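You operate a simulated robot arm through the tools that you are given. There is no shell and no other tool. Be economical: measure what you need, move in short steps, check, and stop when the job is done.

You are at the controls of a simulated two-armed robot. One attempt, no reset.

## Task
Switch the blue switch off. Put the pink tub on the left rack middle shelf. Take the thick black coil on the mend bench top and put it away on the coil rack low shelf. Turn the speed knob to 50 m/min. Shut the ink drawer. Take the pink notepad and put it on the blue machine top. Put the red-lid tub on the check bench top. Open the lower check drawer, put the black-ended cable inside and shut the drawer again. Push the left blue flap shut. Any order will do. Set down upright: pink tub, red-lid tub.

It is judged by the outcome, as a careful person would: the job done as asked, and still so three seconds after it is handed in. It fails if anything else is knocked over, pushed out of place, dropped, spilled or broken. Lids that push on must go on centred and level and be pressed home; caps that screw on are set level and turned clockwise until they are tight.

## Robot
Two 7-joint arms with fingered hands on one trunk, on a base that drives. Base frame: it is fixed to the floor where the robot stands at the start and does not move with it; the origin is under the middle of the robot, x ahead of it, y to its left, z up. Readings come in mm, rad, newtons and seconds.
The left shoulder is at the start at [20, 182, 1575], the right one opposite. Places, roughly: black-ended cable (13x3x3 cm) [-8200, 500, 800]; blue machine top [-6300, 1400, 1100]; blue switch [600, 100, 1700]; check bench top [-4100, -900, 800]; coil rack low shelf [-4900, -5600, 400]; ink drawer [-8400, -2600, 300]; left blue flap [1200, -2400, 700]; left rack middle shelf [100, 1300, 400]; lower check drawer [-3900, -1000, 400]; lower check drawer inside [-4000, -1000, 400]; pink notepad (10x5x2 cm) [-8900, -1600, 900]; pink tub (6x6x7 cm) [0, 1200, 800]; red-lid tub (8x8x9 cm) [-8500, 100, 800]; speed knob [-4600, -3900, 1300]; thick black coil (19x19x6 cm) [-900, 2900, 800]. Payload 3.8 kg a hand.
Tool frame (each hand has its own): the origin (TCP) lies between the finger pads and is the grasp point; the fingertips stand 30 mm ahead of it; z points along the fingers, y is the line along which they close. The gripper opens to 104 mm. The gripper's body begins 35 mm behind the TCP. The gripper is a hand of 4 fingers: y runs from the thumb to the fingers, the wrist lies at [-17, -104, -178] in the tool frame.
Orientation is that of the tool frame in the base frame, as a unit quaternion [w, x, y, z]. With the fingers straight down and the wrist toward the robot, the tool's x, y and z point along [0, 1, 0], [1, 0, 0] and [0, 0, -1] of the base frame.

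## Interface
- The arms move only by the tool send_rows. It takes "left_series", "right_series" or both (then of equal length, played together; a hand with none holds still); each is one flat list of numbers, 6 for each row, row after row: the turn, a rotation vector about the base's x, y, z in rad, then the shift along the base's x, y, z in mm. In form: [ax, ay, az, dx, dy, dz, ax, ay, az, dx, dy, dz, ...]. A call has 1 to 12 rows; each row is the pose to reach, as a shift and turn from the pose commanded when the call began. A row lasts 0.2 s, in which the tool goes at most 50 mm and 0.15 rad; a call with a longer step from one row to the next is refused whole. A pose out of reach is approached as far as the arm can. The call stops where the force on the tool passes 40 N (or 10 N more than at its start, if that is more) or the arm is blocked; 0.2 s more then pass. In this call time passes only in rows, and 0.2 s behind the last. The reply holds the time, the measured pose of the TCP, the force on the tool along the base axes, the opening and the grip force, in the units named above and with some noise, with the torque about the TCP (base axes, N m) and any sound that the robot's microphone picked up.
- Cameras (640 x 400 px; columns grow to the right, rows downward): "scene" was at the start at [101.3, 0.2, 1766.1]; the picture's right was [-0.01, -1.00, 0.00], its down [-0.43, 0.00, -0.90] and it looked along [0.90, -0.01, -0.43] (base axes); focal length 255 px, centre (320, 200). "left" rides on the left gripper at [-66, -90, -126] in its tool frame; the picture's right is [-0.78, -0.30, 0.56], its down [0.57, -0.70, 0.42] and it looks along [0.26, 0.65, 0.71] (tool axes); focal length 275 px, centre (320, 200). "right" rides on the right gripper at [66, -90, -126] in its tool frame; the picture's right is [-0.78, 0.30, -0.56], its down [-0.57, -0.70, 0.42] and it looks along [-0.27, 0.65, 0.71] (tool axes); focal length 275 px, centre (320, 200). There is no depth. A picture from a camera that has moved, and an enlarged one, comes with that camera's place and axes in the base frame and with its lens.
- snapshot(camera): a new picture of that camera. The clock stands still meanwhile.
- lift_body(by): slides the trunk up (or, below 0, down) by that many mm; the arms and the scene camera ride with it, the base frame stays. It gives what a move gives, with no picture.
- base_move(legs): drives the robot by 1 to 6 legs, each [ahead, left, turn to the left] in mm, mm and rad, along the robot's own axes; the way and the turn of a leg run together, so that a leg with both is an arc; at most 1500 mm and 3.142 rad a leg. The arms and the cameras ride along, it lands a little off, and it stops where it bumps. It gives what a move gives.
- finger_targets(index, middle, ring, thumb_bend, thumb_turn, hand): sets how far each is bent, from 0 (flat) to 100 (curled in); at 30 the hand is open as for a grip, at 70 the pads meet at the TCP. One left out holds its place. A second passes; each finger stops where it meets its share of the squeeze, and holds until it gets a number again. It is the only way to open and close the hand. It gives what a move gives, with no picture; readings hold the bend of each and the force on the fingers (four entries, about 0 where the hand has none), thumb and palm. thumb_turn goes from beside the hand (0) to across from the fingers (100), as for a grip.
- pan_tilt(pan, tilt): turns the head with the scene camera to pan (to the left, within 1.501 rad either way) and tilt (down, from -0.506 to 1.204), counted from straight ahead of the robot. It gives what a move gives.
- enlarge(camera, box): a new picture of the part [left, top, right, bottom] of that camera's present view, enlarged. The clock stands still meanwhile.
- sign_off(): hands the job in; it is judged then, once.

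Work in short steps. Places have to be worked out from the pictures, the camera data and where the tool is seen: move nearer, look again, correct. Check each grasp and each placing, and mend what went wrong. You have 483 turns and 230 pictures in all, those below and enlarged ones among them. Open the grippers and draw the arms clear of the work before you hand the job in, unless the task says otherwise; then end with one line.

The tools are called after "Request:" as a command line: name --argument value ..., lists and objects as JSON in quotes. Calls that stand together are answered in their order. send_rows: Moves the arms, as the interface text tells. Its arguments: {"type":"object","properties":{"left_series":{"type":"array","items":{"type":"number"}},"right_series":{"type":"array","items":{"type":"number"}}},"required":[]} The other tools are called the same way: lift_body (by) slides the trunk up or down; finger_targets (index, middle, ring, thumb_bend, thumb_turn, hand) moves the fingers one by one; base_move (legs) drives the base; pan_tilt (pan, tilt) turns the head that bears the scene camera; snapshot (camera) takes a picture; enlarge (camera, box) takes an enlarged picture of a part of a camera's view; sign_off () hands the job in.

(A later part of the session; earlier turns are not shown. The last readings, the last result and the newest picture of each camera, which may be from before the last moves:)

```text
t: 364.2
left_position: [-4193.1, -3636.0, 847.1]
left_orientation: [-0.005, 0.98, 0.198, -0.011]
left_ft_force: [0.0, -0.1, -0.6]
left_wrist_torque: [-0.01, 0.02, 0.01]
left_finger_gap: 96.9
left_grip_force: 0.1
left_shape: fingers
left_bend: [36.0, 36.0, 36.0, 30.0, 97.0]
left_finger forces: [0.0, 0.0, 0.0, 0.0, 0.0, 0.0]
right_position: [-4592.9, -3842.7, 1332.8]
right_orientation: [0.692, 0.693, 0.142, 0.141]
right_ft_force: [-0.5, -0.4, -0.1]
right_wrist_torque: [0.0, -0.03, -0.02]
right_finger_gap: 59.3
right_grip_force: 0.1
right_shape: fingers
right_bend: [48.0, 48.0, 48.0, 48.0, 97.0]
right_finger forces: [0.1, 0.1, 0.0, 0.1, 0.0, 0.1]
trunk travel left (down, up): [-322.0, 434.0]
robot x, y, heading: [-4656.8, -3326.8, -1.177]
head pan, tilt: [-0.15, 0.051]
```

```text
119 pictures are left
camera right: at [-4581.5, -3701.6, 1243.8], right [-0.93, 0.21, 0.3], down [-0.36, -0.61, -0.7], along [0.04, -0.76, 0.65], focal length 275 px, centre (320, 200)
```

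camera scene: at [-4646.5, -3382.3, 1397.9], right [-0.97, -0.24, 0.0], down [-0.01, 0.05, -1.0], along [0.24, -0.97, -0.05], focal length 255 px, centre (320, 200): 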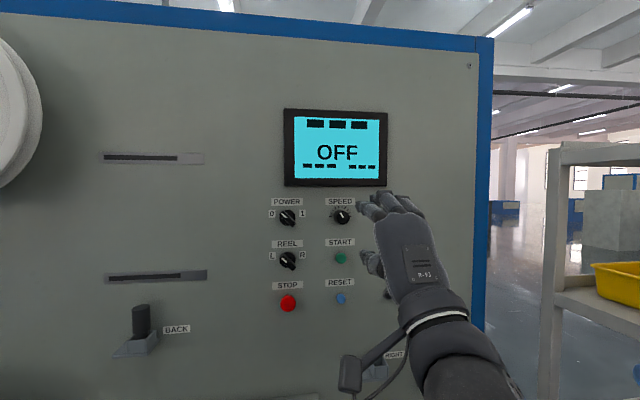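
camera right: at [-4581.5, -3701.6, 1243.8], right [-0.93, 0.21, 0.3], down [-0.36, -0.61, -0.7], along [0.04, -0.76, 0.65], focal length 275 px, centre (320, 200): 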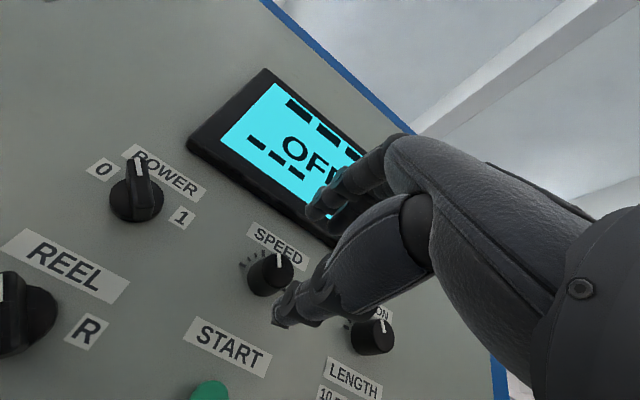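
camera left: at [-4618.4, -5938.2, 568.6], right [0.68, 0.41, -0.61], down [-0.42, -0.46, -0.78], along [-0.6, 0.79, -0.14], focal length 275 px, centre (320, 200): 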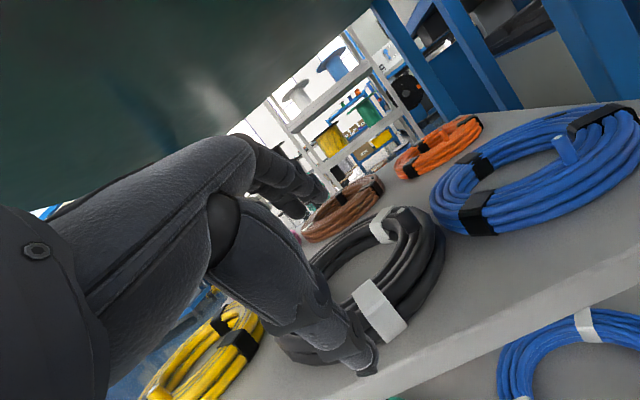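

Good alignment; I'll shift 5 mm and advance 45 mm with the arm.

Request:
send_rows --right_series '[0, 0, 0, 13, -18, 3, 0, 0, 0, 22, -39, 3]'

Request:
snapshot --camera "right"

Request:
enlarge --camera "scene" --box '[290, 150, 450, 280]'

```text
t: 364.8
left_position: [-4194.0, -3635.0, 849.1]
left_orientation: [-0.005, 0.98, 0.197, -0.011]
left_ft_force: [-0.2, 0.6, -0.2]
left_wrist_torque: [-0.01, 0.01, -0.01]
left_finger_gap: 97.2
left_grip_force: 0.2
left_shape: fingers
left_bend: [36.0, 36.0, 36.0, 30.0, 97.0]
left_finger forces: [0.1, 0.1, 0.0, 0.1, 0.1, 0.1]
right_position: [-4570.6, -3880.4, 1335.9]
right_orientation: [0.692, 0.693, 0.143, 0.141]
right_ft_force: [0.4, 0.0, 0.0]
right_wrist_torque: [-0.02, 0.02, 0.0]
right_finger_gap: 59.2
right_grip_force: 0.1
right_shape: fingers
right_bend: [48.0, 48.0, 48.0, 48.0, 97.0]
right_finger forces: [0.1, 0.0, 0.0, 0.0, 0.0, 0.0]
trunk travel left (down, up): [-322.0, 434.0]
robot x, y, heading: [-4656.4, -3325.1, -1.174]
head pan, tilt: [-0.15, 0.051]
```

```text
118 pictures are left
camera right: at [-4560.3, -3739.4, 1246.9], right [-0.93, 0.21, 0.3], down [-0.36, -0.61, -0.7], along [0.04, -0.76, 0.65], focal length 275 px, centre (320, 200)
```

right: 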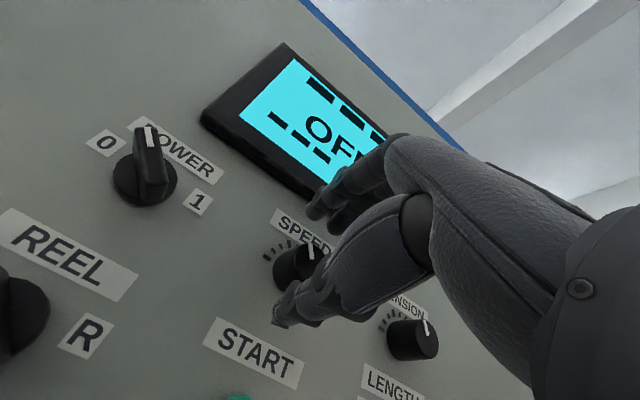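

```text
3.08 times, centred on (370, 215) of scene
camera zoom: at [-4610.3, -3470.7, 1398.0], right [-0.97, -0.24, 0.0], down [-0.01, 0.05, -1.0], along [0.24, -0.97, -0.05], focal length 785 px, centre (166, 154)
```

zoom: 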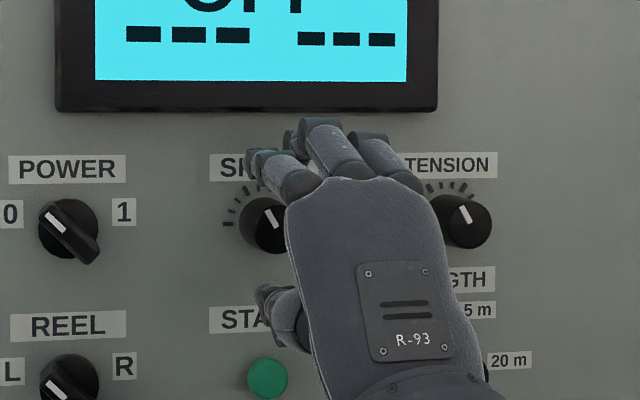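

The knob lies between index and thumb. I'll advance another 26 mm so the pads surround it, then close.

Request:
send_rows --right_series '[0, 0, 0, 1, -9, 0, 0, 0, 0, 4, -17, 0, 0, 0, 0, 7.5, -25, 0]'

Request:
finger_targets --hand "right" --index 66 --middle 66 --ring 48 --thumb_bend 66

Request:
snapshot --camera "right"

Request:
enlarge --camera "scene" --box '[290, 150, 450, 280]'

```text
t: 365.6
left_position: [-4194.5, -3634.2, 848.9]
left_orientation: [-0.004, 0.981, 0.196, -0.01]
left_ft_force: [0.2, -0.7, -0.8]
left_wrist_torque: [-0.01, -0.01, -0.01]
left_finger_gap: 97.3
left_grip_force: 0.1
left_shape: fingers
left_bend: [36.0, 36.0, 36.0, 30.0, 97.0]
left_finger forces: [0.0, 0.0, 0.0, 0.0, 0.0, 0.0]
right_position: [-4564.0, -3902.0, 1338.9]
right_orientation: [0.694, 0.691, 0.141, 0.14]
right_ft_force: [-4.0, 9.1, -0.7]
right_wrist_torque: [-0.35, -0.16, -0.13]
right_finger_gap: 59.0
right_grip_force: 5.5
right_shape: fingers
right_bend: [48.0, 48.0, 48.0, 48.0, 97.0]
right_finger forces: [0.1, 10.9, 0.0, 0.0, 0.0, 0.0]
trunk travel left (down, up): [-322.0, 434.0]
robot x, y, heading: [-4657.2, -3321.9, -1.174]
head pan, tilt: [-0.15, 0.051]
```

```text
t: 366.6
left_position: [-4193.6, -3634.7, 850.0]
left_orientation: [-0.004, 0.98, 0.198, -0.011]
left_ft_force: [-0.1, 0.3, 0.4]
left_wrist_torque: [0.01, -0.03, 0.0]
left_finger_gap: 97.2
left_grip_force: 0.0
left_shape: fingers
left_bend: [36.0, 36.0, 36.0, 30.0, 97.0]
left_finger forces: [0.0, 0.0, 0.0, 0.0, 0.1, 0.0]
right_position: [-4563.3, -3903.1, 1338.1]
right_orientation: [0.693, 0.693, 0.142, 0.14]
right_ft_force: [-3.6, 10.5, -1.9]
right_wrist_torque: [0.05, 0.12, 0.05]
right_finger_gap: 25.0
right_grip_force: 9.6
right_shape: fingers
right_bend: [64.0, 64.0, 48.0, 61.0, 97.0]
right_finger forces: [3.9, 5.4, 0.0, 0.0, 8.6, 0.1]
trunk travel left (down, up): [-322.0, 434.0]
robot x, y, heading: [-4656.6, -3322.6, -1.17]
head pan, tilt: [-0.15, 0.051]
```

```text
116 pictures are left
camera right: at [-4552.9, -3762.4, 1248.2], right [-0.93, 0.21, 0.3], down [-0.36, -0.62, -0.7], along [0.04, -0.76, 0.65], focal length 275 px, centre (320, 200)
```

right: 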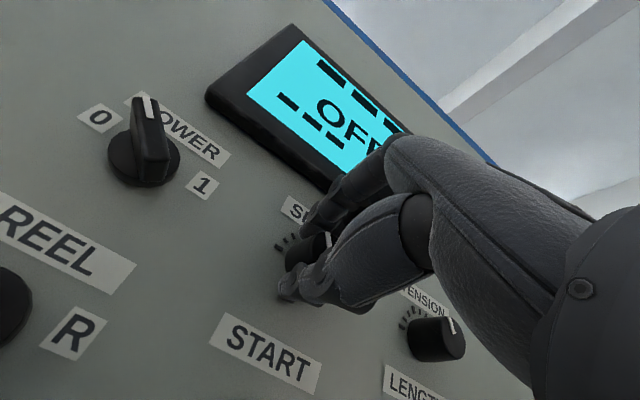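

```text
3.08 times, centred on (370, 215) of scene
camera zoom: at [-4611.0, -3468.8, 1398.2], right [-0.97, -0.24, 0.0], down [-0.01, 0.05, -1.0], along [0.24, -0.97, -0.05], focal length 785 px, centre (166, 154)
```

zoom: 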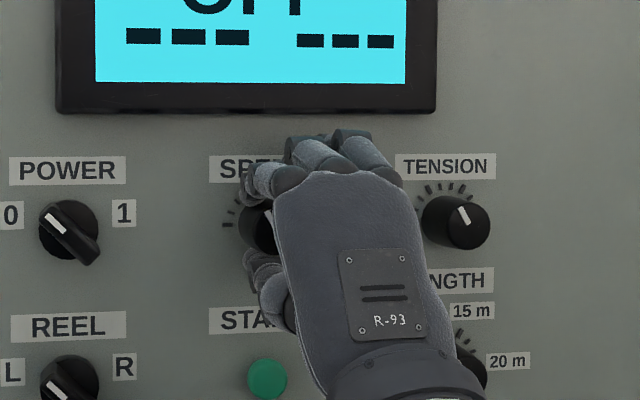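

Knob gripped (gap 25 mm). I'll turn it clockwise by about 20° and see how pointer and screen react.

Request:
send_rows --right_series '[0.0455, -0.108, 0, 0, 0, 0, 0.091, -0.2155, 0, 0, 0, 0, 0.136, -0.322, 0, 0, 0, 0]'

Request:
enlarge --camera "scene" --box '[280, 100, 440, 270]'

Request:
snapshot --camera "right"

```text
t: 367.4
left_position: [-4194.5, -3634.0, 849.7]
left_orientation: [-0.004, 0.98, 0.197, -0.011]
left_ft_force: [-0.3, 0.4, 0.5]
left_wrist_torque: [-0.03, -0.01, -0.02]
left_finger_gap: 96.9
left_grip_force: 0.1
left_shape: fingers
left_bend: [36.0, 36.0, 36.0, 30.0, 97.0]
left_finger forces: [0.1, 0.0, 0.0, 0.0, 0.1, 0.0]
right_position: [-4564.2, -3903.7, 1338.2]
right_orientation: [0.658, 0.706, 0.018, 0.26]
right_ft_force: [-2.3, 8.8, -0.2]
right_wrist_torque: [-0.07, 0.09, -0.01]
right_finger_gap: 24.6
right_grip_force: 8.5
right_shape: fingers
right_bend: [64.0, 64.0, 48.0, 61.0, 98.0]
right_finger forces: [3.0, 7.6, 0.0, 0.0, 6.2, 0.0]
trunk travel left (down, up): [-322.0, 434.0]
robot x, y, heading: [-4656.8, -3324.3, -1.166]
head pan, tilt: [-0.15, 0.051]
```

```text
2.35 times, centred on (360, 185) of scene
camera zoom: at [-4610.8, -3468.9, 1398.2], right [-0.97, -0.24, 0.0], down [-0.01, 0.05, -1.0], along [0.24, -0.97, -0.05], focal length 600 px, centre (226, 235)
```

zoom: 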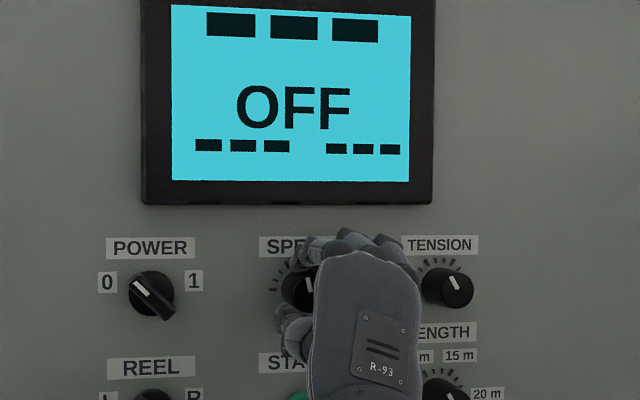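

```text
113 pictures are left
camera right: at [-4528.3, -3752.0, 1276.5], right [-0.98, 0.19, 0.01], down [-0.11, -0.51, -0.85], along [-0.15, -0.84, 0.52], focal length 275 px, centre (320, 200)
```

right: 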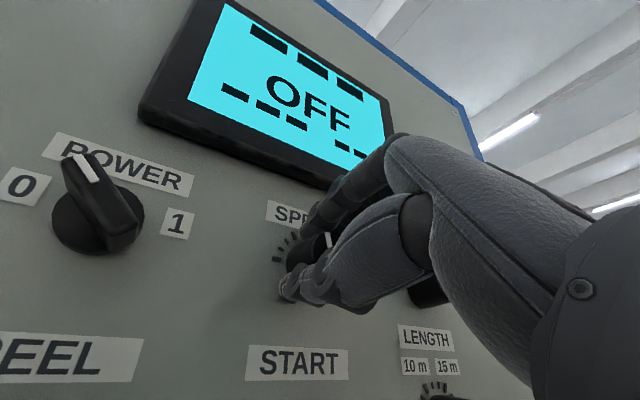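

The knob turns with my hand, but the screen, being off, gives no value and the scale has no numbers. To read the setting I'll switch POWER to 1 briefly and put it back to 0 afterward. Release and retract first.

Request:
finger_targets --hand "right" --index 46 --middle 46 --ring 46 --thumb_bend 46

Request:
send_rows --right_series '[0, 0, 0, -11.7, 27.6, 0, 0, 0, 0, -23.3, 55.3, 0, -0.0455, 0.108, 0, -27.2, 64.5, 0, -0.091, 0.2155, 0, -31, 73.7, 0, -0.136, 0.322, 0, -31, 73.7, 0]'

Request:
enlarge --camera "scene" --box '[280, 100, 440, 270]'

```text
t: 368.4
left_position: [-4193.9, -3634.9, 850.2]
left_orientation: [-0.004, 0.98, 0.197, -0.011]
left_ft_force: [0.5, 0.4, -0.3]
left_wrist_torque: [0.01, 0.01, -0.03]
left_finger_gap: 96.9
left_grip_force: 0.1
left_shape: fingers
left_bend: [36.0, 36.0, 36.0, 30.0, 97.0]
left_finger forces: [0.0, 0.0, 0.0, 0.0, 0.0, 0.1]
right_position: [-4563.5, -3904.5, 1338.0]
right_orientation: [0.658, 0.707, 0.019, 0.259]
right_ft_force: [-3.1, 11.9, -3.5]
right_wrist_torque: [-0.08, -0.11, -0.19]
right_finger_gap: 63.4
right_grip_force: 5.6
right_shape: fingers
right_bend: [46.0, 50.0, 46.0, 46.0, 97.0]
right_finger forces: [0.2, 11.5, 0.0, 0.1, 0.0, 0.0]
trunk travel left (down, up): [-322.0, 434.0]
robot x, y, heading: [-4656.3, -3325.8, -1.171]
head pan, tilt: [-0.15, 0.051]
```

```text
t: 369.6
left_position: [-4195.5, -3636.4, 849.1]
left_orientation: [-0.005, 0.98, 0.197, -0.01]
left_ft_force: [-0.8, 0.1, 0.1]
left_wrist_torque: [0.0, -0.01, -0.02]
left_finger_gap: 97.0
left_grip_force: 0.1
left_shape: fingers
left_bend: [36.0, 36.0, 36.0, 30.0, 97.0]
left_finger forces: [0.1, 0.1, 0.0, 0.0, 0.0, 0.0]
right_position: [-4595.3, -3832.8, 1335.9]
right_orientation: [0.693, 0.693, 0.143, 0.14]
right_ft_force: [0.7, -0.3, 1.2]
right_wrist_torque: [-0.05, 0.01, -0.03]
right_finger_gap: 63.6
right_grip_force: 0.0
right_shape: fingers
right_bend: [46.0, 46.0, 46.0, 46.0, 97.0]
right_finger forces: [0.0, 0.1, 0.0, 0.0, 0.1, 0.0]
trunk travel left (down, up): [-322.0, 434.0]
robot x, y, heading: [-4654.3, -3323.7, -1.175]
head pan, tilt: [-0.15, 0.051]
```

```text
2.35 times, centred on (360, 185) of scene
camera zoom: at [-4610.6, -3470.7, 1398.0], right [-0.97, -0.24, 0.0], down [-0.01, 0.05, -1.0], along [0.24, -0.97, -0.05], focal length 600 px, centre (226, 235)
```

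zoom: 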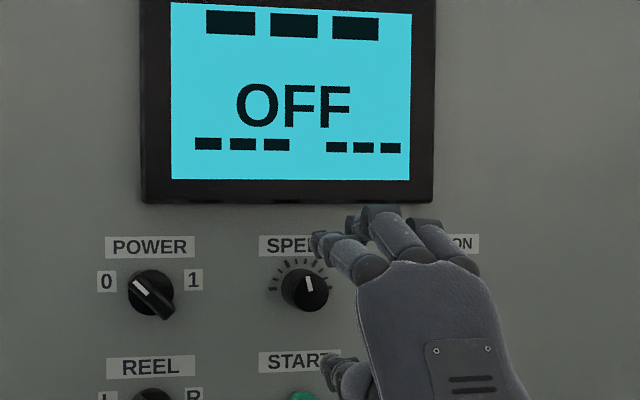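

I'll prepare a pointing index finger in front of the POWER knob's left side.

Request:
send_rows --right_series '[0, 0, 0, 31, 8, -9, 0, 0, 0, 62, 17, -19, 0, 0, 0, 94, 25, -28, 0, 0, 0, 125, 34, -38]'

Request:
finger_targets --hand "right" --index 45 --middle 100 --ring 100 --thumb_bend 100

Request:
enlarge --camera "scene" --box '[220, 150, 380, 270]'

Request:
snapshot --camera "right"

```text
t: 370.6
left_position: [-4194.6, -3635.6, 848.6]
left_orientation: [-0.005, 0.981, 0.196, -0.012]
left_ft_force: [0.0, 0.4, 0.3]
left_wrist_torque: [0.02, 0.01, -0.02]
left_finger_gap: 97.0
left_grip_force: 0.0
left_shape: fingers
left_bend: [36.0, 36.0, 36.0, 30.0, 97.0]
left_finger forces: [0.0, 0.0, 0.0, 0.1, 0.1, 0.0]
right_position: [-4467.6, -3796.4, 1298.6]
right_orientation: [0.693, 0.694, 0.141, 0.139]
right_ft_force: [-0.5, -0.3, 0.2]
right_wrist_torque: [0.04, -0.02, -0.01]
right_finger_gap: 63.7
right_grip_force: 0.1
right_shape: fingers
right_bend: [46.0, 46.0, 46.0, 46.0, 97.0]
right_finger forces: [0.0, 0.0, 0.0, 0.0, 0.0, 0.1]
trunk travel left (down, up): [-322.0, 434.0]
robot x, y, heading: [-4656.0, -3324.6, -1.17]
head pan, tilt: [-0.15, 0.051]
```

```text
t: 371.6
left_position: [-4192.5, -3635.1, 848.3]
left_orientation: [-0.006, 0.98, 0.198, -0.011]
left_ft_force: [-0.2, -0.4, -0.6]
left_wrist_torque: [0.0, 0.02, -0.01]
left_finger_gap: 97.2
left_grip_force: 0.0
left_shape: fingers
left_bend: [36.0, 36.0, 36.0, 30.0, 97.0]
left_finger forces: [0.0, 0.1, 0.1, 0.0, 0.0, 0.0]
right_position: [-4471.2, -3796.8, 1299.8]
right_orientation: [0.693, 0.693, 0.142, 0.14]
right_ft_force: [-0.2, -0.1, 0.0]
right_wrist_torque: [0.02, 0.0, -0.04]
right_finger_gap: 18.7
right_grip_force: 0.1
right_shape: fingers
right_bend: [41.0, 100.0, 100.0, 94.0, 97.0]
right_finger forces: [0.1, 0.0, 0.1, 0.0, 0.1, 0.0]
trunk travel left (down, up): [-322.0, 434.0]
robot x, y, heading: [-4652.1, -3324.2, -1.174]
head pan, tilt: [-0.15, 0.051]
```

```text
3.33 times, centred on (300, 210) of scene
camera zoom: at [-4610.1, -3470.7, 1398.0], right [-0.97, -0.24, 0.0], down [-0.01, 0.05, -1.0], along [0.24, -0.97, -0.05], focal length 850 px, centre (387, 167)
```

zoom: 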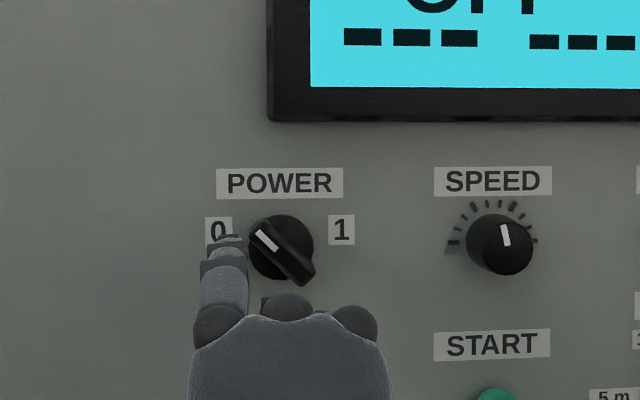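

```text
110 pictures are left
camera right: at [-4459.2, -3656.2, 1209.1], right [-0.93, 0.21, 0.3], down [-0.36, -0.61, -0.7], along [0.04, -0.76, 0.65], focal length 275 px, centre (320, 200)
```

right: 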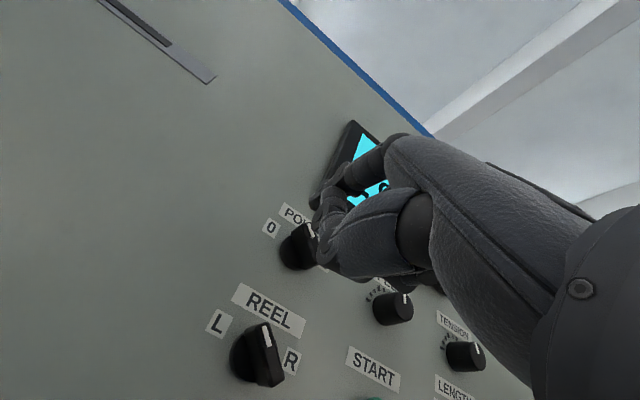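

Fingertip is located (≈8 mm left, 47 mm above, 30 mm ahead of the TCP). I'll go in at the left of the POWER lever and sweep it to the right over the top.

Request:
send_rows --right_series '[0, 0, 0, 8, 3, -18, 0, 0, 0, 19, -22, -20, 0, 0, 0, 30, -47, -20, 0, 0, 0, 24.5, -49.3, -10, 0, 0, 0, 19, -51.7, -1, 0, 0, 0, 11.6, -54.8, 5, 0, 0, 0, 2.4, -58.7, 9, 0, 0, 0, -5, -61.8, 8]'

Request:
enlarge --camera "scene" --box '[220, 100, 400, 270]'

```text
t: 373.4
left_position: [-4193.5, -3634.2, 848.5]
left_orientation: [-0.004, 0.98, 0.197, -0.012]
left_ft_force: [0.6, -0.1, 0.0]
left_wrist_torque: [0.01, 0.01, -0.03]
left_finger_gap: 97.0
left_grip_force: 0.1
left_shape: fingers
left_bend: [36.0, 36.0, 36.0, 30.0, 97.0]
left_finger forces: [0.1, 0.0, 0.0, 0.1, 0.0, 0.0]
right_position: [-4471.7, -3857.4, 1307.0]
right_orientation: [0.693, 0.692, 0.145, 0.142]
right_ft_force: [9.1, 3.2, 2.3]
right_wrist_torque: [-0.21, 0.33, 0.1]
right_finger_gap: 20.3
right_grip_force: 7.2
right_shape: fingers
right_bend: [38.0, 100.0, 100.0, 95.0, 97.0]
right_finger forces: [14.4, 0.1, 0.0, 0.0, 0.0, 0.1]
trunk travel left (down, up): [-322.0, 434.0]
robot x, y, heading: [-4652.0, -3324.2, -1.174]
head pan, tilt: [-0.15, 0.051]
```

```text
2.35 times, centred on (310, 185) of scene
camera zoom: at [-4608.2, -3469.3, 1398.1], right [-0.97, -0.25, 0.0], down [-0.01, 0.05, -1.0], along [0.24, -0.97, -0.05], focal length 600 px, centre (344, 235)
```

zoom: 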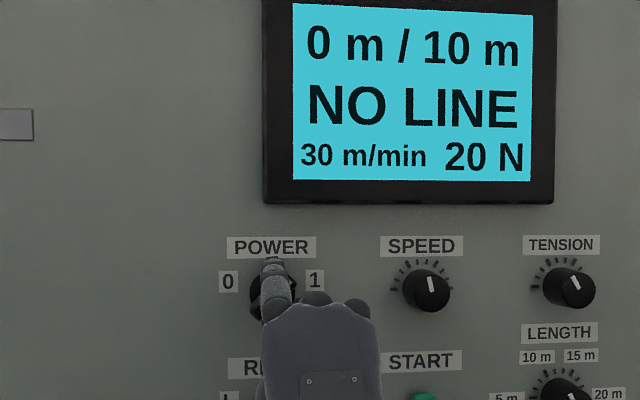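

The screen now reads 30 m/min, so I have a live readout. I'll retract, re-grip the SPEED knob and turn it further while watching the display.

Request:
send_rows --right_series '[0, 0, 0, -12, 32, 0, 0, 0, 0, -28, 74, 0, 0, 0, 0, -62, 60, 14, 0, 0, 0, -98, 44, 29]'

Request:
finger_targets --hand "right" --index 48 --middle 48 --ring 48 --thumb_bend 48

Request:
enlarge --camera "scene" --box '[220, 100, 400, 270]'

```text
t: 374.4
left_position: [-4195.4, -3635.3, 848.7]
left_orientation: [-0.005, 0.98, 0.198, -0.011]
left_ft_force: [0.5, 0.0, 0.4]
left_wrist_torque: [-0.04, 0.04, -0.04]
left_finger_gap: 96.9
left_grip_force: 0.0
left_shape: fingers
left_bend: [36.0, 36.0, 36.0, 30.0, 97.0]
left_finger forces: [0.0, 0.0, 0.1, 0.0, 0.0, 0.0]
right_position: [-4572.8, -3816.1, 1336.3]
right_orientation: [0.693, 0.693, 0.141, 0.14]
right_ft_force: [0.8, -0.1, -0.1]
right_wrist_torque: [0.01, -0.02, 0.03]
right_finger_gap: 20.2
right_grip_force: 0.2
right_shape: fingers
right_bend: [39.0, 100.0, 100.0, 95.0, 97.0]
right_finger forces: [0.1, 0.0, 0.0, 0.0, 0.1, 0.0]
trunk travel left (down, up): [-322.0, 434.0]
robot x, y, heading: [-4657.6, -3323.7, -1.176]
head pan, tilt: [-0.15, 0.051]
```

```text
t: 375.4
left_position: [-4194.3, -3635.0, 849.0]
left_orientation: [-0.005, 0.98, 0.198, -0.011]
left_ft_force: [0.6, 0.2, 0.1]
left_wrist_torque: [-0.01, 0.0, -0.01]
left_finger_gap: 96.9
left_grip_force: 0.1
left_shape: fingers
left_bend: [36.0, 36.0, 36.0, 30.0, 97.0]
left_finger forces: [0.1, 0.0, 0.0, 0.1, 0.0, 0.0]
right_position: [-4572.8, -3816.2, 1336.1]
right_orientation: [0.693, 0.693, 0.142, 0.14]
right_ft_force: [0.7, 0.0, 0.0]
right_wrist_torque: [0.01, 0.01, -0.01]
right_finger_gap: 58.6
right_grip_force: 0.0
right_shape: fingers
right_bend: [48.0, 48.0, 48.0, 48.0, 97.0]
right_finger forces: [0.0, 0.1, 0.0, 0.1, 0.1, 0.0]
trunk travel left (down, up): [-322.0, 434.0]
robot x, y, heading: [-4659.2, -3325.6, -1.172]
head pan, tilt: [-0.15, 0.051]
```

```text
2.35 times, centred on (310, 185) of scene
camera zoom: at [-4610.1, -3470.7, 1398.0], right [-0.97, -0.24, 0.0], down [-0.01, 0.05, -1.0], along [0.24, -0.97, -0.05], focal length 600 px, centre (344, 235)
```

zoom: 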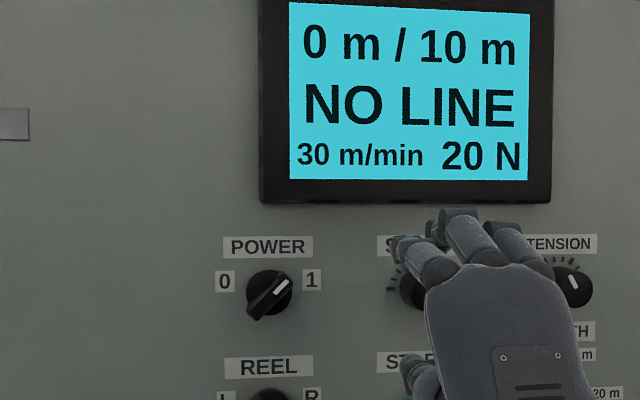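

POWER shows 1. Now back to the SPEED knob: approach and grip.

Request:
send_rows --right_series '[0, 0, 0, -14, -31, 2, 0, 0, 0, -2, -59, 2, 0, 0, 0, 4, -73, 2, 0, 0, 0, 9, -84, 2]'

Request:
finger_targets --hand "right" --index 66 --middle 66 --ring 48 --thumb_bend 66

Request:
send_rows --right_series '[0.0455, -0.108, 0, 0, 0, 0, 0.091, -0.2155, 0, 0, 0, 0, 0.136, -0.322, 0, 0, 0, 0]'

Request:
enlarge --camera "scene" --box '[250, 100, 430, 270]'

```text
t: 376.4
left_position: [-4193.8, -3634.9, 848.4]
left_orientation: [-0.005, 0.98, 0.197, -0.011]
left_ft_force: [-0.1, 0.2, -0.2]
left_wrist_torque: [0.03, 0.0, -0.01]
left_finger_gap: 96.9
left_grip_force: 0.0
left_shape: fingers
left_bend: [36.0, 36.0, 36.0, 30.0, 97.0]
left_finger forces: [0.0, 0.0, 0.1, 0.1, 0.0, 0.0]
right_position: [-4563.0, -3899.1, 1336.4]
right_orientation: [0.693, 0.693, 0.142, 0.14]
right_ft_force: [0.6, 0.0, 0.2]
right_wrist_torque: [0.0, 0.0, -0.01]
right_finger_gap: 58.5
right_grip_force: 0.0
right_shape: fingers
right_bend: [48.0, 48.0, 48.0, 48.0, 97.0]
right_finger forces: [0.1, 0.0, 0.0, 0.0, 0.0, 0.1]
trunk travel left (down, up): [-322.0, 434.0]
robot x, y, heading: [-4658.1, -3323.9, -1.177]
head pan, tilt: [-0.15, 0.051]
```

```text
t: 377.4
left_position: [-4193.5, -3635.5, 848.1]
left_orientation: [-0.005, 0.98, 0.197, -0.011]
left_ft_force: [-0.3, 0.6, 0.0]
left_wrist_torque: [0.02, 0.03, 0.01]
left_finger_gap: 96.8
left_grip_force: 0.1
left_shape: fingers
left_bend: [36.0, 36.0, 36.0, 30.0, 97.0]
left_finger forces: [0.0, 0.0, 0.0, 0.0, 0.0, 0.0]
right_position: [-4563.5, -3899.3, 1337.6]
right_orientation: [0.693, 0.693, 0.142, 0.139]
right_ft_force: [-0.3, -0.7, -0.4]
right_wrist_torque: [-0.02, 0.02, -0.05]
right_finger_gap: 22.9
right_grip_force: 4.0
right_shape: fingers
right_bend: [64.0, 63.0, 48.0, 61.0, 97.0]
right_finger forces: [1.7, 2.5, 0.0, 0.1, 4.2, 0.0]
trunk travel left (down, up): [-322.0, 434.0]
robot x, y, heading: [-4656.2, -3321.7, -1.174]
head pan, tilt: [-0.15, 0.051]
```

```text
t: 378.2
left_position: [-4193.2, -3636.0, 847.9]
left_orientation: [-0.004, 0.98, 0.197, -0.011]
left_ft_force: [-0.1, 0.8, 0.6]
left_wrist_torque: [-0.01, 0.0, -0.03]
left_finger_gap: 97.1
left_grip_force: 0.1
left_shape: fingers
left_bend: [36.0, 36.0, 36.0, 30.0, 97.0]
left_finger forces: [0.0, 0.1, 0.1, 0.0, 0.0, 0.0]
right_position: [-4564.7, -3900.0, 1337.8]
right_orientation: [0.658, 0.707, 0.019, 0.259]
right_ft_force: [-0.9, -2.0, 1.2]
right_wrist_torque: [-0.04, 0.03, -0.05]
right_finger_gap: 22.7
right_grip_force: 4.3
right_shape: fingers
right_bend: [64.0, 63.0, 48.0, 61.0, 97.0]
right_finger forces: [2.2, 3.2, 0.0, 0.0, 3.6, 0.0]
trunk travel left (down, up): [-322.0, 434.0]
robot x, y, heading: [-4660.9, -3322.4, -1.167]
head pan, tilt: [-0.15, 0.051]
```

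```text
2.35 times, centred on (340, 185) of scene
camera zoom: at [-4610.3, -3470.8, 1398.0], right [-0.97, -0.24, 0.0], down [-0.01, 0.05, -1.0], along [0.24, -0.97, -0.05], focal length 600 px, centre (273, 235)
```

zoom: 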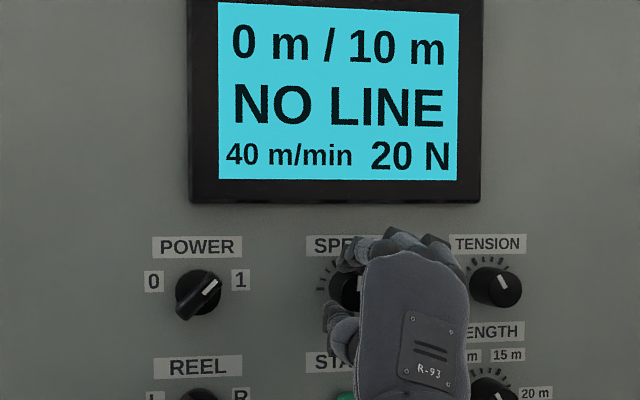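

Now 40 m/min: 10 per ~20°. Turn 0.35 rad further.

Request:
send_rows --right_series '[0.0455, -0.108, 0, 0, 0, 0, 0.091, -0.2155, 0, 0, 0, 0, 0.136, -0.322, 0, 0, 0, 0]'

Request:
enlarge --camera "scene" --box '[250, 100, 430, 270]'

```text
t: 379.0
left_position: [-4194.5, -3635.4, 848.3]
left_orientation: [-0.005, 0.98, 0.196, -0.012]
left_ft_force: [-0.6, -0.3, -0.7]
left_wrist_torque: [0.03, 0.0, 0.0]
left_finger_gap: 97.0
left_grip_force: 0.0
left_shape: fingers
left_bend: [36.0, 36.0, 36.0, 30.0, 97.0]
left_finger forces: [0.0, 0.1, 0.1, 0.0, 0.0, 0.0]
right_position: [-4565.0, -3899.7, 1338.2]
right_orientation: [0.603, 0.699, -0.106, 0.369]
right_ft_force: [-2.1, -2.4, 2.4]
right_wrist_torque: [-0.05, 0.02, -0.06]
right_finger_gap: 22.5
right_grip_force: 5.0
right_shape: fingers
right_bend: [63.0, 63.0, 48.0, 62.0, 97.0]
right_finger forces: [2.6, 3.6, 0.1, 0.0, 3.1, 0.0]
trunk travel left (down, up): [-322.0, 434.0]
robot x, y, heading: [-4657.4, -3322.7, -1.169]
head pan, tilt: [-0.15, 0.051]
```

```text
2.35 times, centred on (340, 185) of scene
camera zoom: at [-4610.6, -3470.8, 1398.0], right [-0.97, -0.24, 0.0], down [-0.01, 0.05, -1.0], along [0.24, -0.97, -0.05], focal length 600 px, centre (273, 235)
```

zoom: 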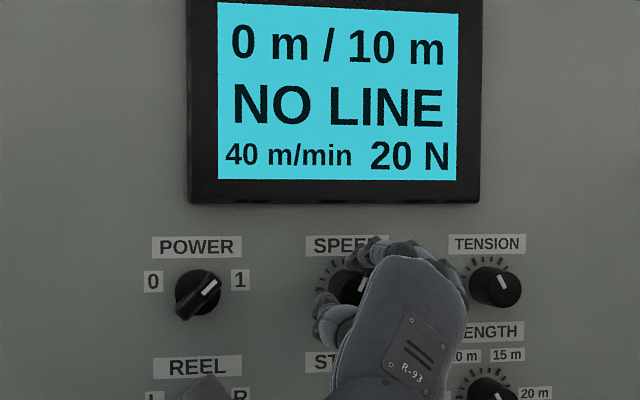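

Still 40. I'll turn a bit more in small steps, checking.

Request:
send_rows --right_series '[0.0455, -0.108, 0, 0, 0, 0, 0.07, -0.166, 0, 0, 0, 0]'

Request:
enlarge --camera "scene" --box '[290, 130, 390, 230]'

```text
t: 379.6
left_position: [-4194.5, -3635.7, 848.0]
left_orientation: [-0.005, 0.98, 0.197, -0.011]
left_ft_force: [0.4, 0.6, -0.8]
left_wrist_torque: [-0.01, 0.04, 0.02]
left_finger_gap: 96.9
left_grip_force: 0.1
left_shape: fingers
left_bend: [36.0, 36.0, 36.0, 30.0, 97.0]
left_finger forces: [0.0, 0.0, 0.1, 0.1, 0.1, 0.0]
right_position: [-4564.6, -3898.6, 1337.7]
right_orientation: [0.568, 0.687, -0.167, 0.422]
right_ft_force: [-1.6, -0.9, 2.3]
right_wrist_torque: [-0.06, 0.02, -0.08]
right_finger_gap: 22.2
right_grip_force: 4.5
right_shape: fingers
right_bend: [63.0, 62.0, 48.0, 62.0, 97.0]
right_finger forces: [2.5, 4.6, 0.0, 0.1, 2.8, 0.1]
trunk travel left (down, up): [-322.0, 434.0]
robot x, y, heading: [-4656.4, -3320.1, -1.171]
head pan, tilt: [-0.15, 0.051]
```

```text
4.00 times, centred on (340, 180) of scene
camera zoom: at [-4610.6, -3470.7, 1398.0], right [-0.97, -0.24, 0.0], down [-0.01, 0.05, -1.0], along [0.24, -0.97, -0.05], focal length 1020 px, centre (240, 280)
```

zoom: 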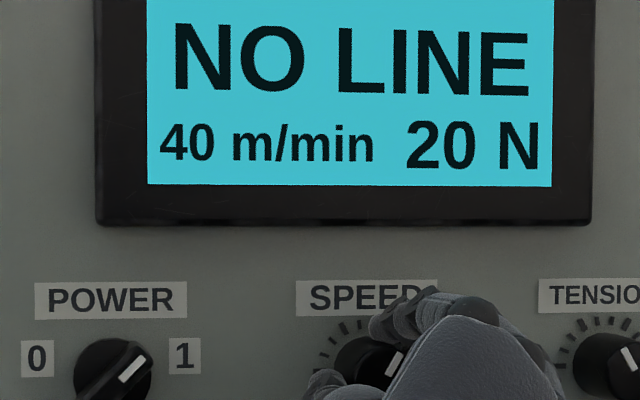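

Pointer is at the third major mark and reads 40, so 50 is the last mark at 3 o'clock. I'll re-grip: release, back off, roll back, grip and turn another 60°.

Request:
finger_targets --hand "right" --index 46 --middle 46 --ring 46 --thumb_bend 46

Request:
send_rows --right_series '[0, 0, 0, -11.7, 27.6, 0, 0, 0, 0, -19.5, 46, 0, -0.056, 0.132, 0, -19.5, 46, 0, -0.112, 0.265, 0, -19.5, 46, 0, -0.168, 0.398, 0, -19.5, 46, 0, -0.224, 0.53, 0, -19.5, 46, 0, -0.28, 0.663, 0, -19.5, 46, 0, -0.336, 0.796, 0, -19.5, 46, 0, -0.39, 0.924, 0, -19.5, 46, 0]'

Request:
enlarge --camera "scene" --box '[290, 130, 410, 250]'

```text
t: 380.6
left_position: [-4193.0, -3635.8, 848.6]
left_orientation: [-0.005, 0.98, 0.197, -0.01]
left_ft_force: [-0.7, 0.3, 0.1]
left_wrist_torque: [0.01, 0.0, -0.02]
left_finger_gap: 97.0
left_grip_force: 0.0
left_shape: fingers
left_bend: [36.0, 36.0, 36.0, 30.0, 97.0]
left_finger forces: [0.0, 0.0, 0.0, 0.0, 0.0, 0.1]
right_position: [-4564.5, -3899.4, 1337.6]
right_orientation: [0.567, 0.688, -0.166, 0.422]
right_ft_force: [0.0, 0.2, 0.2]
right_wrist_torque: [0.02, -0.01, 0.0]
right_finger_gap: 63.2
right_grip_force: 0.0
right_shape: fingers
right_bend: [46.0, 46.0, 46.0, 46.0, 97.0]
right_finger forces: [0.1, 0.0, 0.0, 0.1, 0.0, 0.0]
trunk travel left (down, up): [-322.0, 434.0]
robot x, y, heading: [-4655.7, -3320.6, -1.17]
head pan, tilt: [-0.15, 0.051]
```

```text
t: 382.6
left_position: [-4194.3, -3635.0, 849.7]
left_orientation: [-0.005, 0.98, 0.198, -0.011]
left_ft_force: [-0.1, 0.2, 0.1]
left_wrist_torque: [-0.01, 0.02, -0.02]
left_finger_gap: 97.0
left_grip_force: 0.1
left_shape: fingers
left_bend: [36.0, 36.0, 36.0, 30.0, 97.0]
left_finger forces: [0.1, 0.0, 0.0, 0.1, 0.1, 0.0]
right_position: [-4583.3, -3855.4, 1337.3]
right_orientation: [0.7, 0.683, 0.184, 0.096]
right_ft_force: [-0.1, 0.3, -0.5]
right_wrist_torque: [-0.02, -0.01, 0.01]
right_finger_gap: 63.7
right_grip_force: 0.1
right_shape: fingers
right_bend: [46.0, 46.0, 46.0, 46.0, 97.0]
right_finger forces: [0.0, 0.0, 0.0, 0.0, 0.0, 0.0]
trunk travel left (down, up): [-322.0, 434.0]
robot x, y, heading: [-4657.8, -3321.4, -1.171]
head pan, tilt: [-0.15, 0.051]
```

```text
3.33 times, centred on (350, 190) of scene
camera zoom: at [-4610.6, -3470.6, 1398.0], right [-0.97, -0.24, 0.0], down [-0.01, 0.05, -1.0], along [0.24, -0.97, -0.05], focal length 850 px, centre (220, 233)
```

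zoom: 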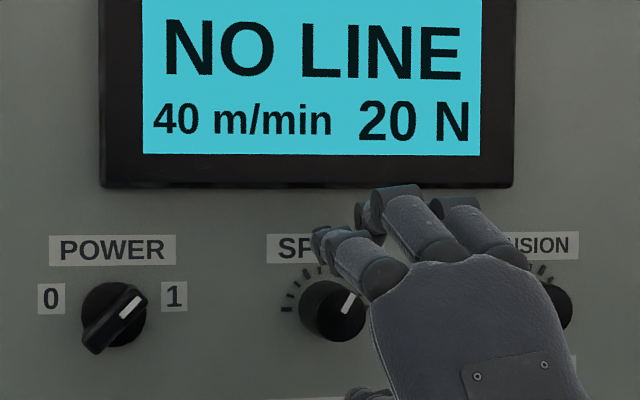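

Pointer at the 40 mark as expected. Re-grip and turn 60° clockwise.

Request:
send_rows --right_series '[0, 0, 0, 10, -23, 0, 0, 0, 0, 19, -44, 0]'

Request:
finger_targets --hand "right" --index 66 --middle 66 --ring 48 --thumb_bend 66

Request:
send_rows --right_series '[0.051, -0.1207, 0, 0, 0, 0, 0.102, -0.2414, 0, 0, 0, 0, 0.153, -0.3621, 0, 0, 0, 0, 0.204, -0.4828, 0, 0, 0, 0, 0.255, -0.6035, 0, 0, 0, 0, 0.306, -0.7242, 0, 0, 0, 0, 0.357, -0.845, 0, 0, 0, 0, 0.408, -0.9656, 0, 0, 0, 0]'

Request:
enlarge --camera "scene" --box '[290, 130, 410, 250]'

```text
t: 383.2
left_position: [-4193.1, -3636.0, 848.3]
left_orientation: [-0.005, 0.98, 0.197, -0.011]
left_ft_force: [-0.7, 0.1, 0.5]
left_wrist_torque: [0.04, 0.01, 0.01]
left_finger_gap: 96.9
left_grip_force: 0.0
left_shape: fingers
left_bend: [36.0, 36.0, 36.0, 30.0, 97.0]
left_finger forces: [0.0, 0.0, 0.0, 0.0, 0.0, 0.0]
right_position: [-4564.5, -3898.0, 1337.2]
right_orientation: [0.7, 0.683, 0.184, 0.096]
right_ft_force: [-0.3, -1.1, 0.6]
right_wrist_torque: [-0.03, -0.01, 0.02]
right_finger_gap: 63.3
right_grip_force: 0.2
right_shape: fingers
right_bend: [46.0, 46.0, 46.0, 46.0, 97.0]
right_finger forces: [0.0, 0.0, 0.0, 0.0, 0.0, 0.0]
trunk travel left (down, up): [-322.0, 434.0]
robot x, y, heading: [-4656.0, -3323.0, -1.174]
head pan, tilt: [-0.15, 0.051]
```

```text
t: 384.2
left_position: [-4193.7, -3635.8, 848.6]
left_orientation: [-0.005, 0.98, 0.197, -0.01]
left_ft_force: [-0.5, 0.8, -0.2]
left_wrist_torque: [0.0, 0.0, 0.04]
left_finger_gap: 97.3
left_grip_force: 0.0
left_shape: fingers
left_bend: [36.0, 36.0, 36.0, 30.0, 97.0]
left_finger forces: [0.1, 0.0, 0.0, 0.1, 0.1, 0.0]
right_position: [-4563.0, -3899.0, 1336.7]
right_orientation: [0.699, 0.683, 0.185, 0.097]
right_ft_force: [0.1, 0.0, -1.8]
right_wrist_torque: [0.03, 0.02, 0.0]
right_finger_gap: 23.3
right_grip_force: 3.7
right_shape: fingers
right_bend: [64.0, 64.0, 48.0, 61.0, 97.0]
right_finger forces: [1.4, 2.2, 0.0, 0.0, 4.6, 0.0]
trunk travel left (down, up): [-322.0, 434.0]
robot x, y, heading: [-4654.8, -3323.6, -1.172]
head pan, tilt: [-0.15, 0.051]
```

```text
t: 386.0
left_position: [-4193.7, -3635.8, 850.2]
left_orientation: [-0.004, 0.98, 0.197, -0.011]
left_ft_force: [0.1, -0.3, -0.4]
left_wrist_torque: [0.0, 0.02, 0.01]
left_finger_gap: 96.7
left_grip_force: 0.0
left_shape: fingers
left_bend: [36.0, 36.0, 36.0, 30.0, 97.0]
left_finger forces: [0.0, 0.0, 0.0, 0.0, 0.0, 0.0]
right_position: [-4565.0, -3899.2, 1336.6]
right_orientation: [0.558, 0.683, -0.183, 0.435]
right_ft_force: [-2.4, -2.2, 3.5]
right_wrist_torque: [-0.09, 0.04, -0.13]
right_finger_gap: 21.7
right_grip_force: 4.2
right_shape: fingers
right_bend: [63.0, 62.0, 48.0, 63.0, 97.0]
right_finger forces: [3.2, 3.9, 0.0, 0.0, 2.6, 0.0]
trunk travel left (down, up): [-322.0, 434.0]
robot x, y, heading: [-4655.8, -3324.5, -1.172]
head pan, tilt: [-0.15, 0.051]
```

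```text
3.33 times, centred on (350, 190) of scene
camera zoom: at [-4610.7, -3470.7, 1398.0], right [-0.97, -0.24, 0.0], down [-0.01, 0.05, -1.0], along [0.24, -0.97, -0.05], focal length 850 px, centre (220, 233)
```

zoom: 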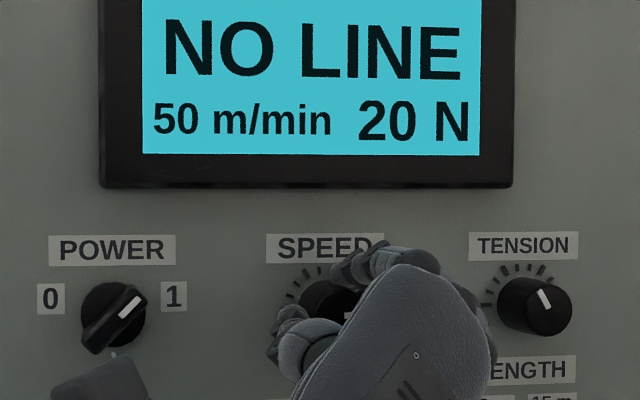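

50 m/min shown. Release, back off, and check the pointer.

Request:
finger_targets --hand "right" --index 46 --middle 46 --ring 46 --thumb_bend 46

Request:
send_rows --right_series '[0, 0, 0, -11.7, 27.6, 0, 0, 0, 0, -30, 70, 0, -0.056, 0.132, 0, -30, 70, 0, -0.112, 0.265, 0, -30, 70, 0, -0.168, 0.398, 0, -30, 70, 0, -0.224, 0.53, 0, -30, 70, 0, -0.28, 0.663, 0, -30, 70, 0, -0.336, 0.796, 0, -30, 70, 0, -0.362, 0.857, 0, -30, 70, 0]'

Request:
enlarge --camera "scene" --box '[250, 100, 430, 270]'

```text
t: 387.0
left_position: [-4194.2, -3634.9, 849.6]
left_orientation: [-0.005, 0.98, 0.198, -0.01]
left_ft_force: [0.0, 0.7, -0.8]
left_wrist_torque: [-0.02, -0.01, 0.02]
left_finger_gap: 97.1
left_grip_force: 0.3
left_shape: fingers
left_bend: [36.0, 36.0, 36.0, 30.0, 97.0]
left_finger forces: [0.1, 0.0, 0.0, 0.1, 0.1, 0.0]
right_position: [-4564.1, -3897.8, 1338.1]
right_orientation: [0.558, 0.683, -0.182, 0.434]
right_ft_force: [0.4, -0.2, 1.5]
right_wrist_torque: [-0.03, 0.0, 0.02]
right_finger_gap: 63.4
right_grip_force: 0.0
right_shape: fingers
right_bend: [46.0, 46.0, 46.0, 46.0, 97.0]
right_finger forces: [0.1, 0.1, 0.0, 0.1, 0.0, 0.1]
trunk travel left (down, up): [-322.0, 434.0]
robot x, y, heading: [-4655.2, -3326.4, -1.175]
head pan, tilt: [-0.15, 0.051]
```

```text
t: 389.0
left_position: [-4194.2, -3635.8, 848.8]
left_orientation: [-0.005, 0.98, 0.198, -0.01]
left_ft_force: [0.0, -0.7, -0.4]
left_wrist_torque: [-0.02, 0.02, -0.01]
left_finger_gap: 96.8
left_grip_force: 0.1
left_shape: fingers
left_bend: [36.0, 36.0, 36.0, 30.0, 97.0]
left_finger forces: [0.0, 0.1, 0.0, 0.0, 0.0, 0.0]
right_position: [-4593.5, -3827.4, 1337.7]
right_orientation: [0.693, 0.693, 0.145, 0.138]
right_ft_force: [-0.1, 0.8, 0.3]
right_wrist_torque: [0.01, -0.04, -0.02]
right_finger_gap: 63.7
right_grip_force: 0.0
right_shape: fingers
right_bend: [46.0, 46.0, 46.0, 46.0, 97.0]
right_finger forces: [0.0, 0.0, 0.1, 0.0, 0.0, 0.0]
trunk travel left (down, up): [-322.0, 434.0]
robot x, y, heading: [-4653.3, -3320.8, -1.175]
head pan, tilt: [-0.15, 0.051]
```

```text
2.35 times, centred on (340, 185) of scene
camera zoom: at [-4610.2, -3470.7, 1398.0], right [-0.97, -0.24, 0.0], down [-0.01, 0.05, -1.0], along [0.24, -0.97, -0.05], focal length 600 px, centre (273, 235)
```

zoom: 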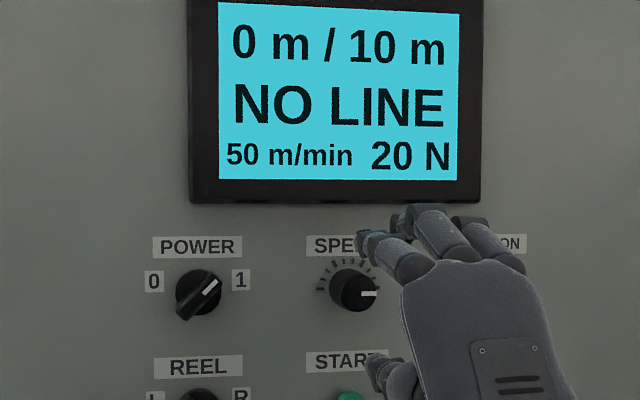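

Pointer at 3 o'clock, 50 m/min. Now I'll put POWER back to 0: point the index and sweep the lever from the right side to the left.

Request:
finger_targets --hand "right" --index 45 --middle 100 --ring 100 --thumb_bend 100

Request:
send_rows --right_series '[0, 0, 0, 36, 7, -29, 0, 0, 0, 71, 15, -58]'

Request:
enlarge --camera "scene" --box '[220, 150, 380, 270]'

```text
t: 390.0
left_position: [-4193.1, -3635.1, 849.1]
left_orientation: [-0.005, 0.98, 0.198, -0.011]
left_ft_force: [1.6, 0.0, -0.2]
left_wrist_torque: [-0.01, -0.01, 0.01]
left_finger_gap: 97.0
left_grip_force: 0.0
left_shape: fingers
left_bend: [36.0, 36.0, 36.0, 30.0, 97.0]
left_finger forces: [0.0, 0.1, 0.0, 0.1, 0.1, 0.0]
right_position: [-4594.2, -3828.0, 1337.2]
right_orientation: [0.693, 0.693, 0.144, 0.138]
right_ft_force: [1.2, -0.8, 0.0]
right_wrist_torque: [0.01, -0.01, 0.01]
right_finger_gap: 18.7
right_grip_force: 0.1
right_shape: fingers
right_bend: [41.0, 100.0, 100.0, 94.0, 97.0]
right_finger forces: [0.0, 0.0, 0.0, 0.1, 0.0, 0.1]
trunk travel left (down, up): [-322.0, 434.0]
robot x, y, heading: [-4656.2, -3322.8, -1.177]
head pan, tilt: [-0.15, 0.051]
```

```text
t: 390.6
left_position: [-4192.7, -3636.0, 847.4]
left_orientation: [-0.005, 0.98, 0.197, -0.012]
left_ft_force: [2.0, -0.6, 0.0]
left_wrist_torque: [-0.01, 0.04, -0.03]
left_finger_gap: 97.1
left_grip_force: 0.0
left_shape: fingers
left_bend: [36.0, 36.0, 36.0, 30.0, 97.0]
left_finger forces: [0.1, 0.1, 0.0, 0.1, 0.0, 0.0]
right_position: [-4522.8, -3811.6, 1279.8]
right_orientation: [0.693, 0.693, 0.145, 0.137]
right_ft_force: [1.1, -0.8, 0.0]
right_wrist_torque: [-0.03, 0.0, -0.02]
right_finger_gap: 18.9
right_grip_force: 0.0
right_shape: fingers
right_bend: [41.0, 100.0, 100.0, 94.0, 97.0]
right_finger forces: [0.0, 0.0, 0.0, 0.0, 0.1, 0.0]
trunk travel left (down, up): [-322.0, 434.0]
robot x, y, heading: [-4657.8, -3322.7, -1.178]
head pan, tilt: [-0.15, 0.051]
```

```text
3.33 times, centred on (300, 210) of scene
camera zoom: at [-4609.7, -3470.7, 1398.0], right [-0.97, -0.24, 0.0], down [-0.01, 0.05, -1.0], along [0.24, -0.97, -0.05], focal length 850 px, centre (387, 167)
```

zoom: 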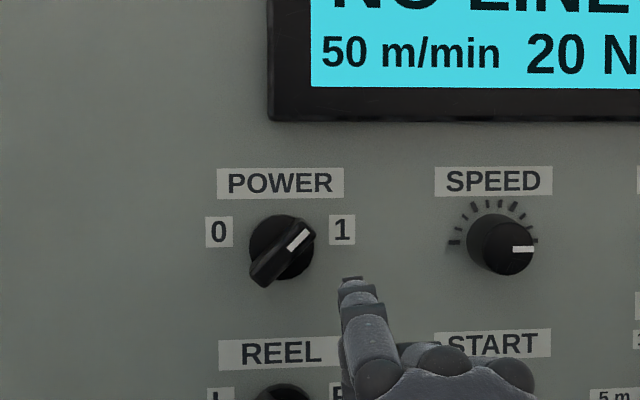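

Fingertip is just right of and below the lever. Advancing and sweeping left over the top.

Request:
send_rows --right_series '[0, 0, 0, 12, -28.5, 0, 0, 0, 0, 24, -57, 0, 0, 0, 0, 29.5, -54.7, 10, 0, 0, 0, 35, -52.3, 19, 0, 0, 0, 42.4, -49.2, 25, 0, 0, 0, 51.6, -45.3, 29, 0, 0, 0, 60, -42, 28]'

Request:
enlarge --camera "scene" --box '[220, 100, 400, 270]'

```text
t: 392.2
left_position: [-4195.1, -3635.6, 851.1]
left_orientation: [-0.005, 0.981, 0.196, -0.011]
left_ft_force: [-0.8, 0.4, -0.3]
left_wrist_torque: [-0.03, 0.01, -0.04]
left_finger_gap: 96.9
left_grip_force: 0.0
left_shape: fingers
left_bend: [36.0, 36.0, 36.0, 30.0, 97.0]
left_finger forces: [0.1, 0.0, 0.0, 0.1, 0.0, 0.1]
right_position: [-4469.8, -3856.6, 1309.7]
right_orientation: [0.694, 0.693, 0.138, 0.137]
right_ft_force: [-17.4, -3.6, 3.0]
right_wrist_torque: [0.14, -0.78, -0.06]
right_finger_gap: 19.5
right_grip_force: 11.0
right_shape: fingers
right_bend: [40.0, 100.0, 100.0, 95.0, 97.0]
right_finger forces: [20.7, 0.0, 0.1, 0.1, 0.1, 0.0]
trunk travel left (down, up): [-322.0, 434.0]
robot x, y, heading: [-4658.5, -3322.7, -1.17]
head pan, tilt: [-0.15, 0.051]
```

```text
2.35 times, centred on (310, 185) of scene
camera zoom: at [-4614.1, -3471.1, 1398.1], right [-0.97, -0.24, 0.0], down [-0.01, 0.05, -1.0], along [0.24, -0.97, -0.05], focal length 600 px, centre (344, 235)
```

zoom: 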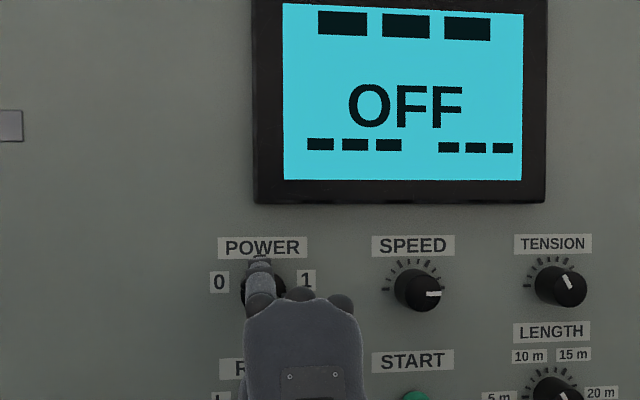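

Power back to OFF and the speed pointer unchanged. Retract the finger and verify.

Request:
send_rows --right_series '[0, 0, 0, -18, 28, 0, 0, 0, 0, -36, 66, 0, 0, 0, 0, -56, 112, 0]'

Request:
enlarge --camera "scene" --box '[220, 100, 420, 270]'

```text
refused: row 3 steps farther than a row can; nothing moved
```

```text
2.35 times, centred on (320, 185) of scene
camera zoom: at [-4614.1, -3471.1, 1398.1], right [-0.97, -0.24, 0.0], down [-0.01, 0.05, -1.0], along [0.24, -0.97, -0.05], focal length 600 px, centre (320, 235)
```

zoom: 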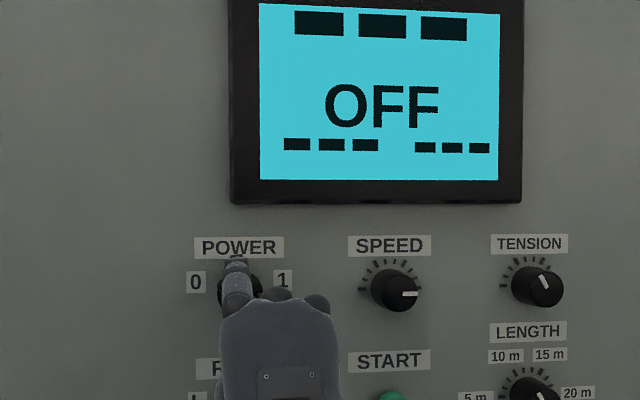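

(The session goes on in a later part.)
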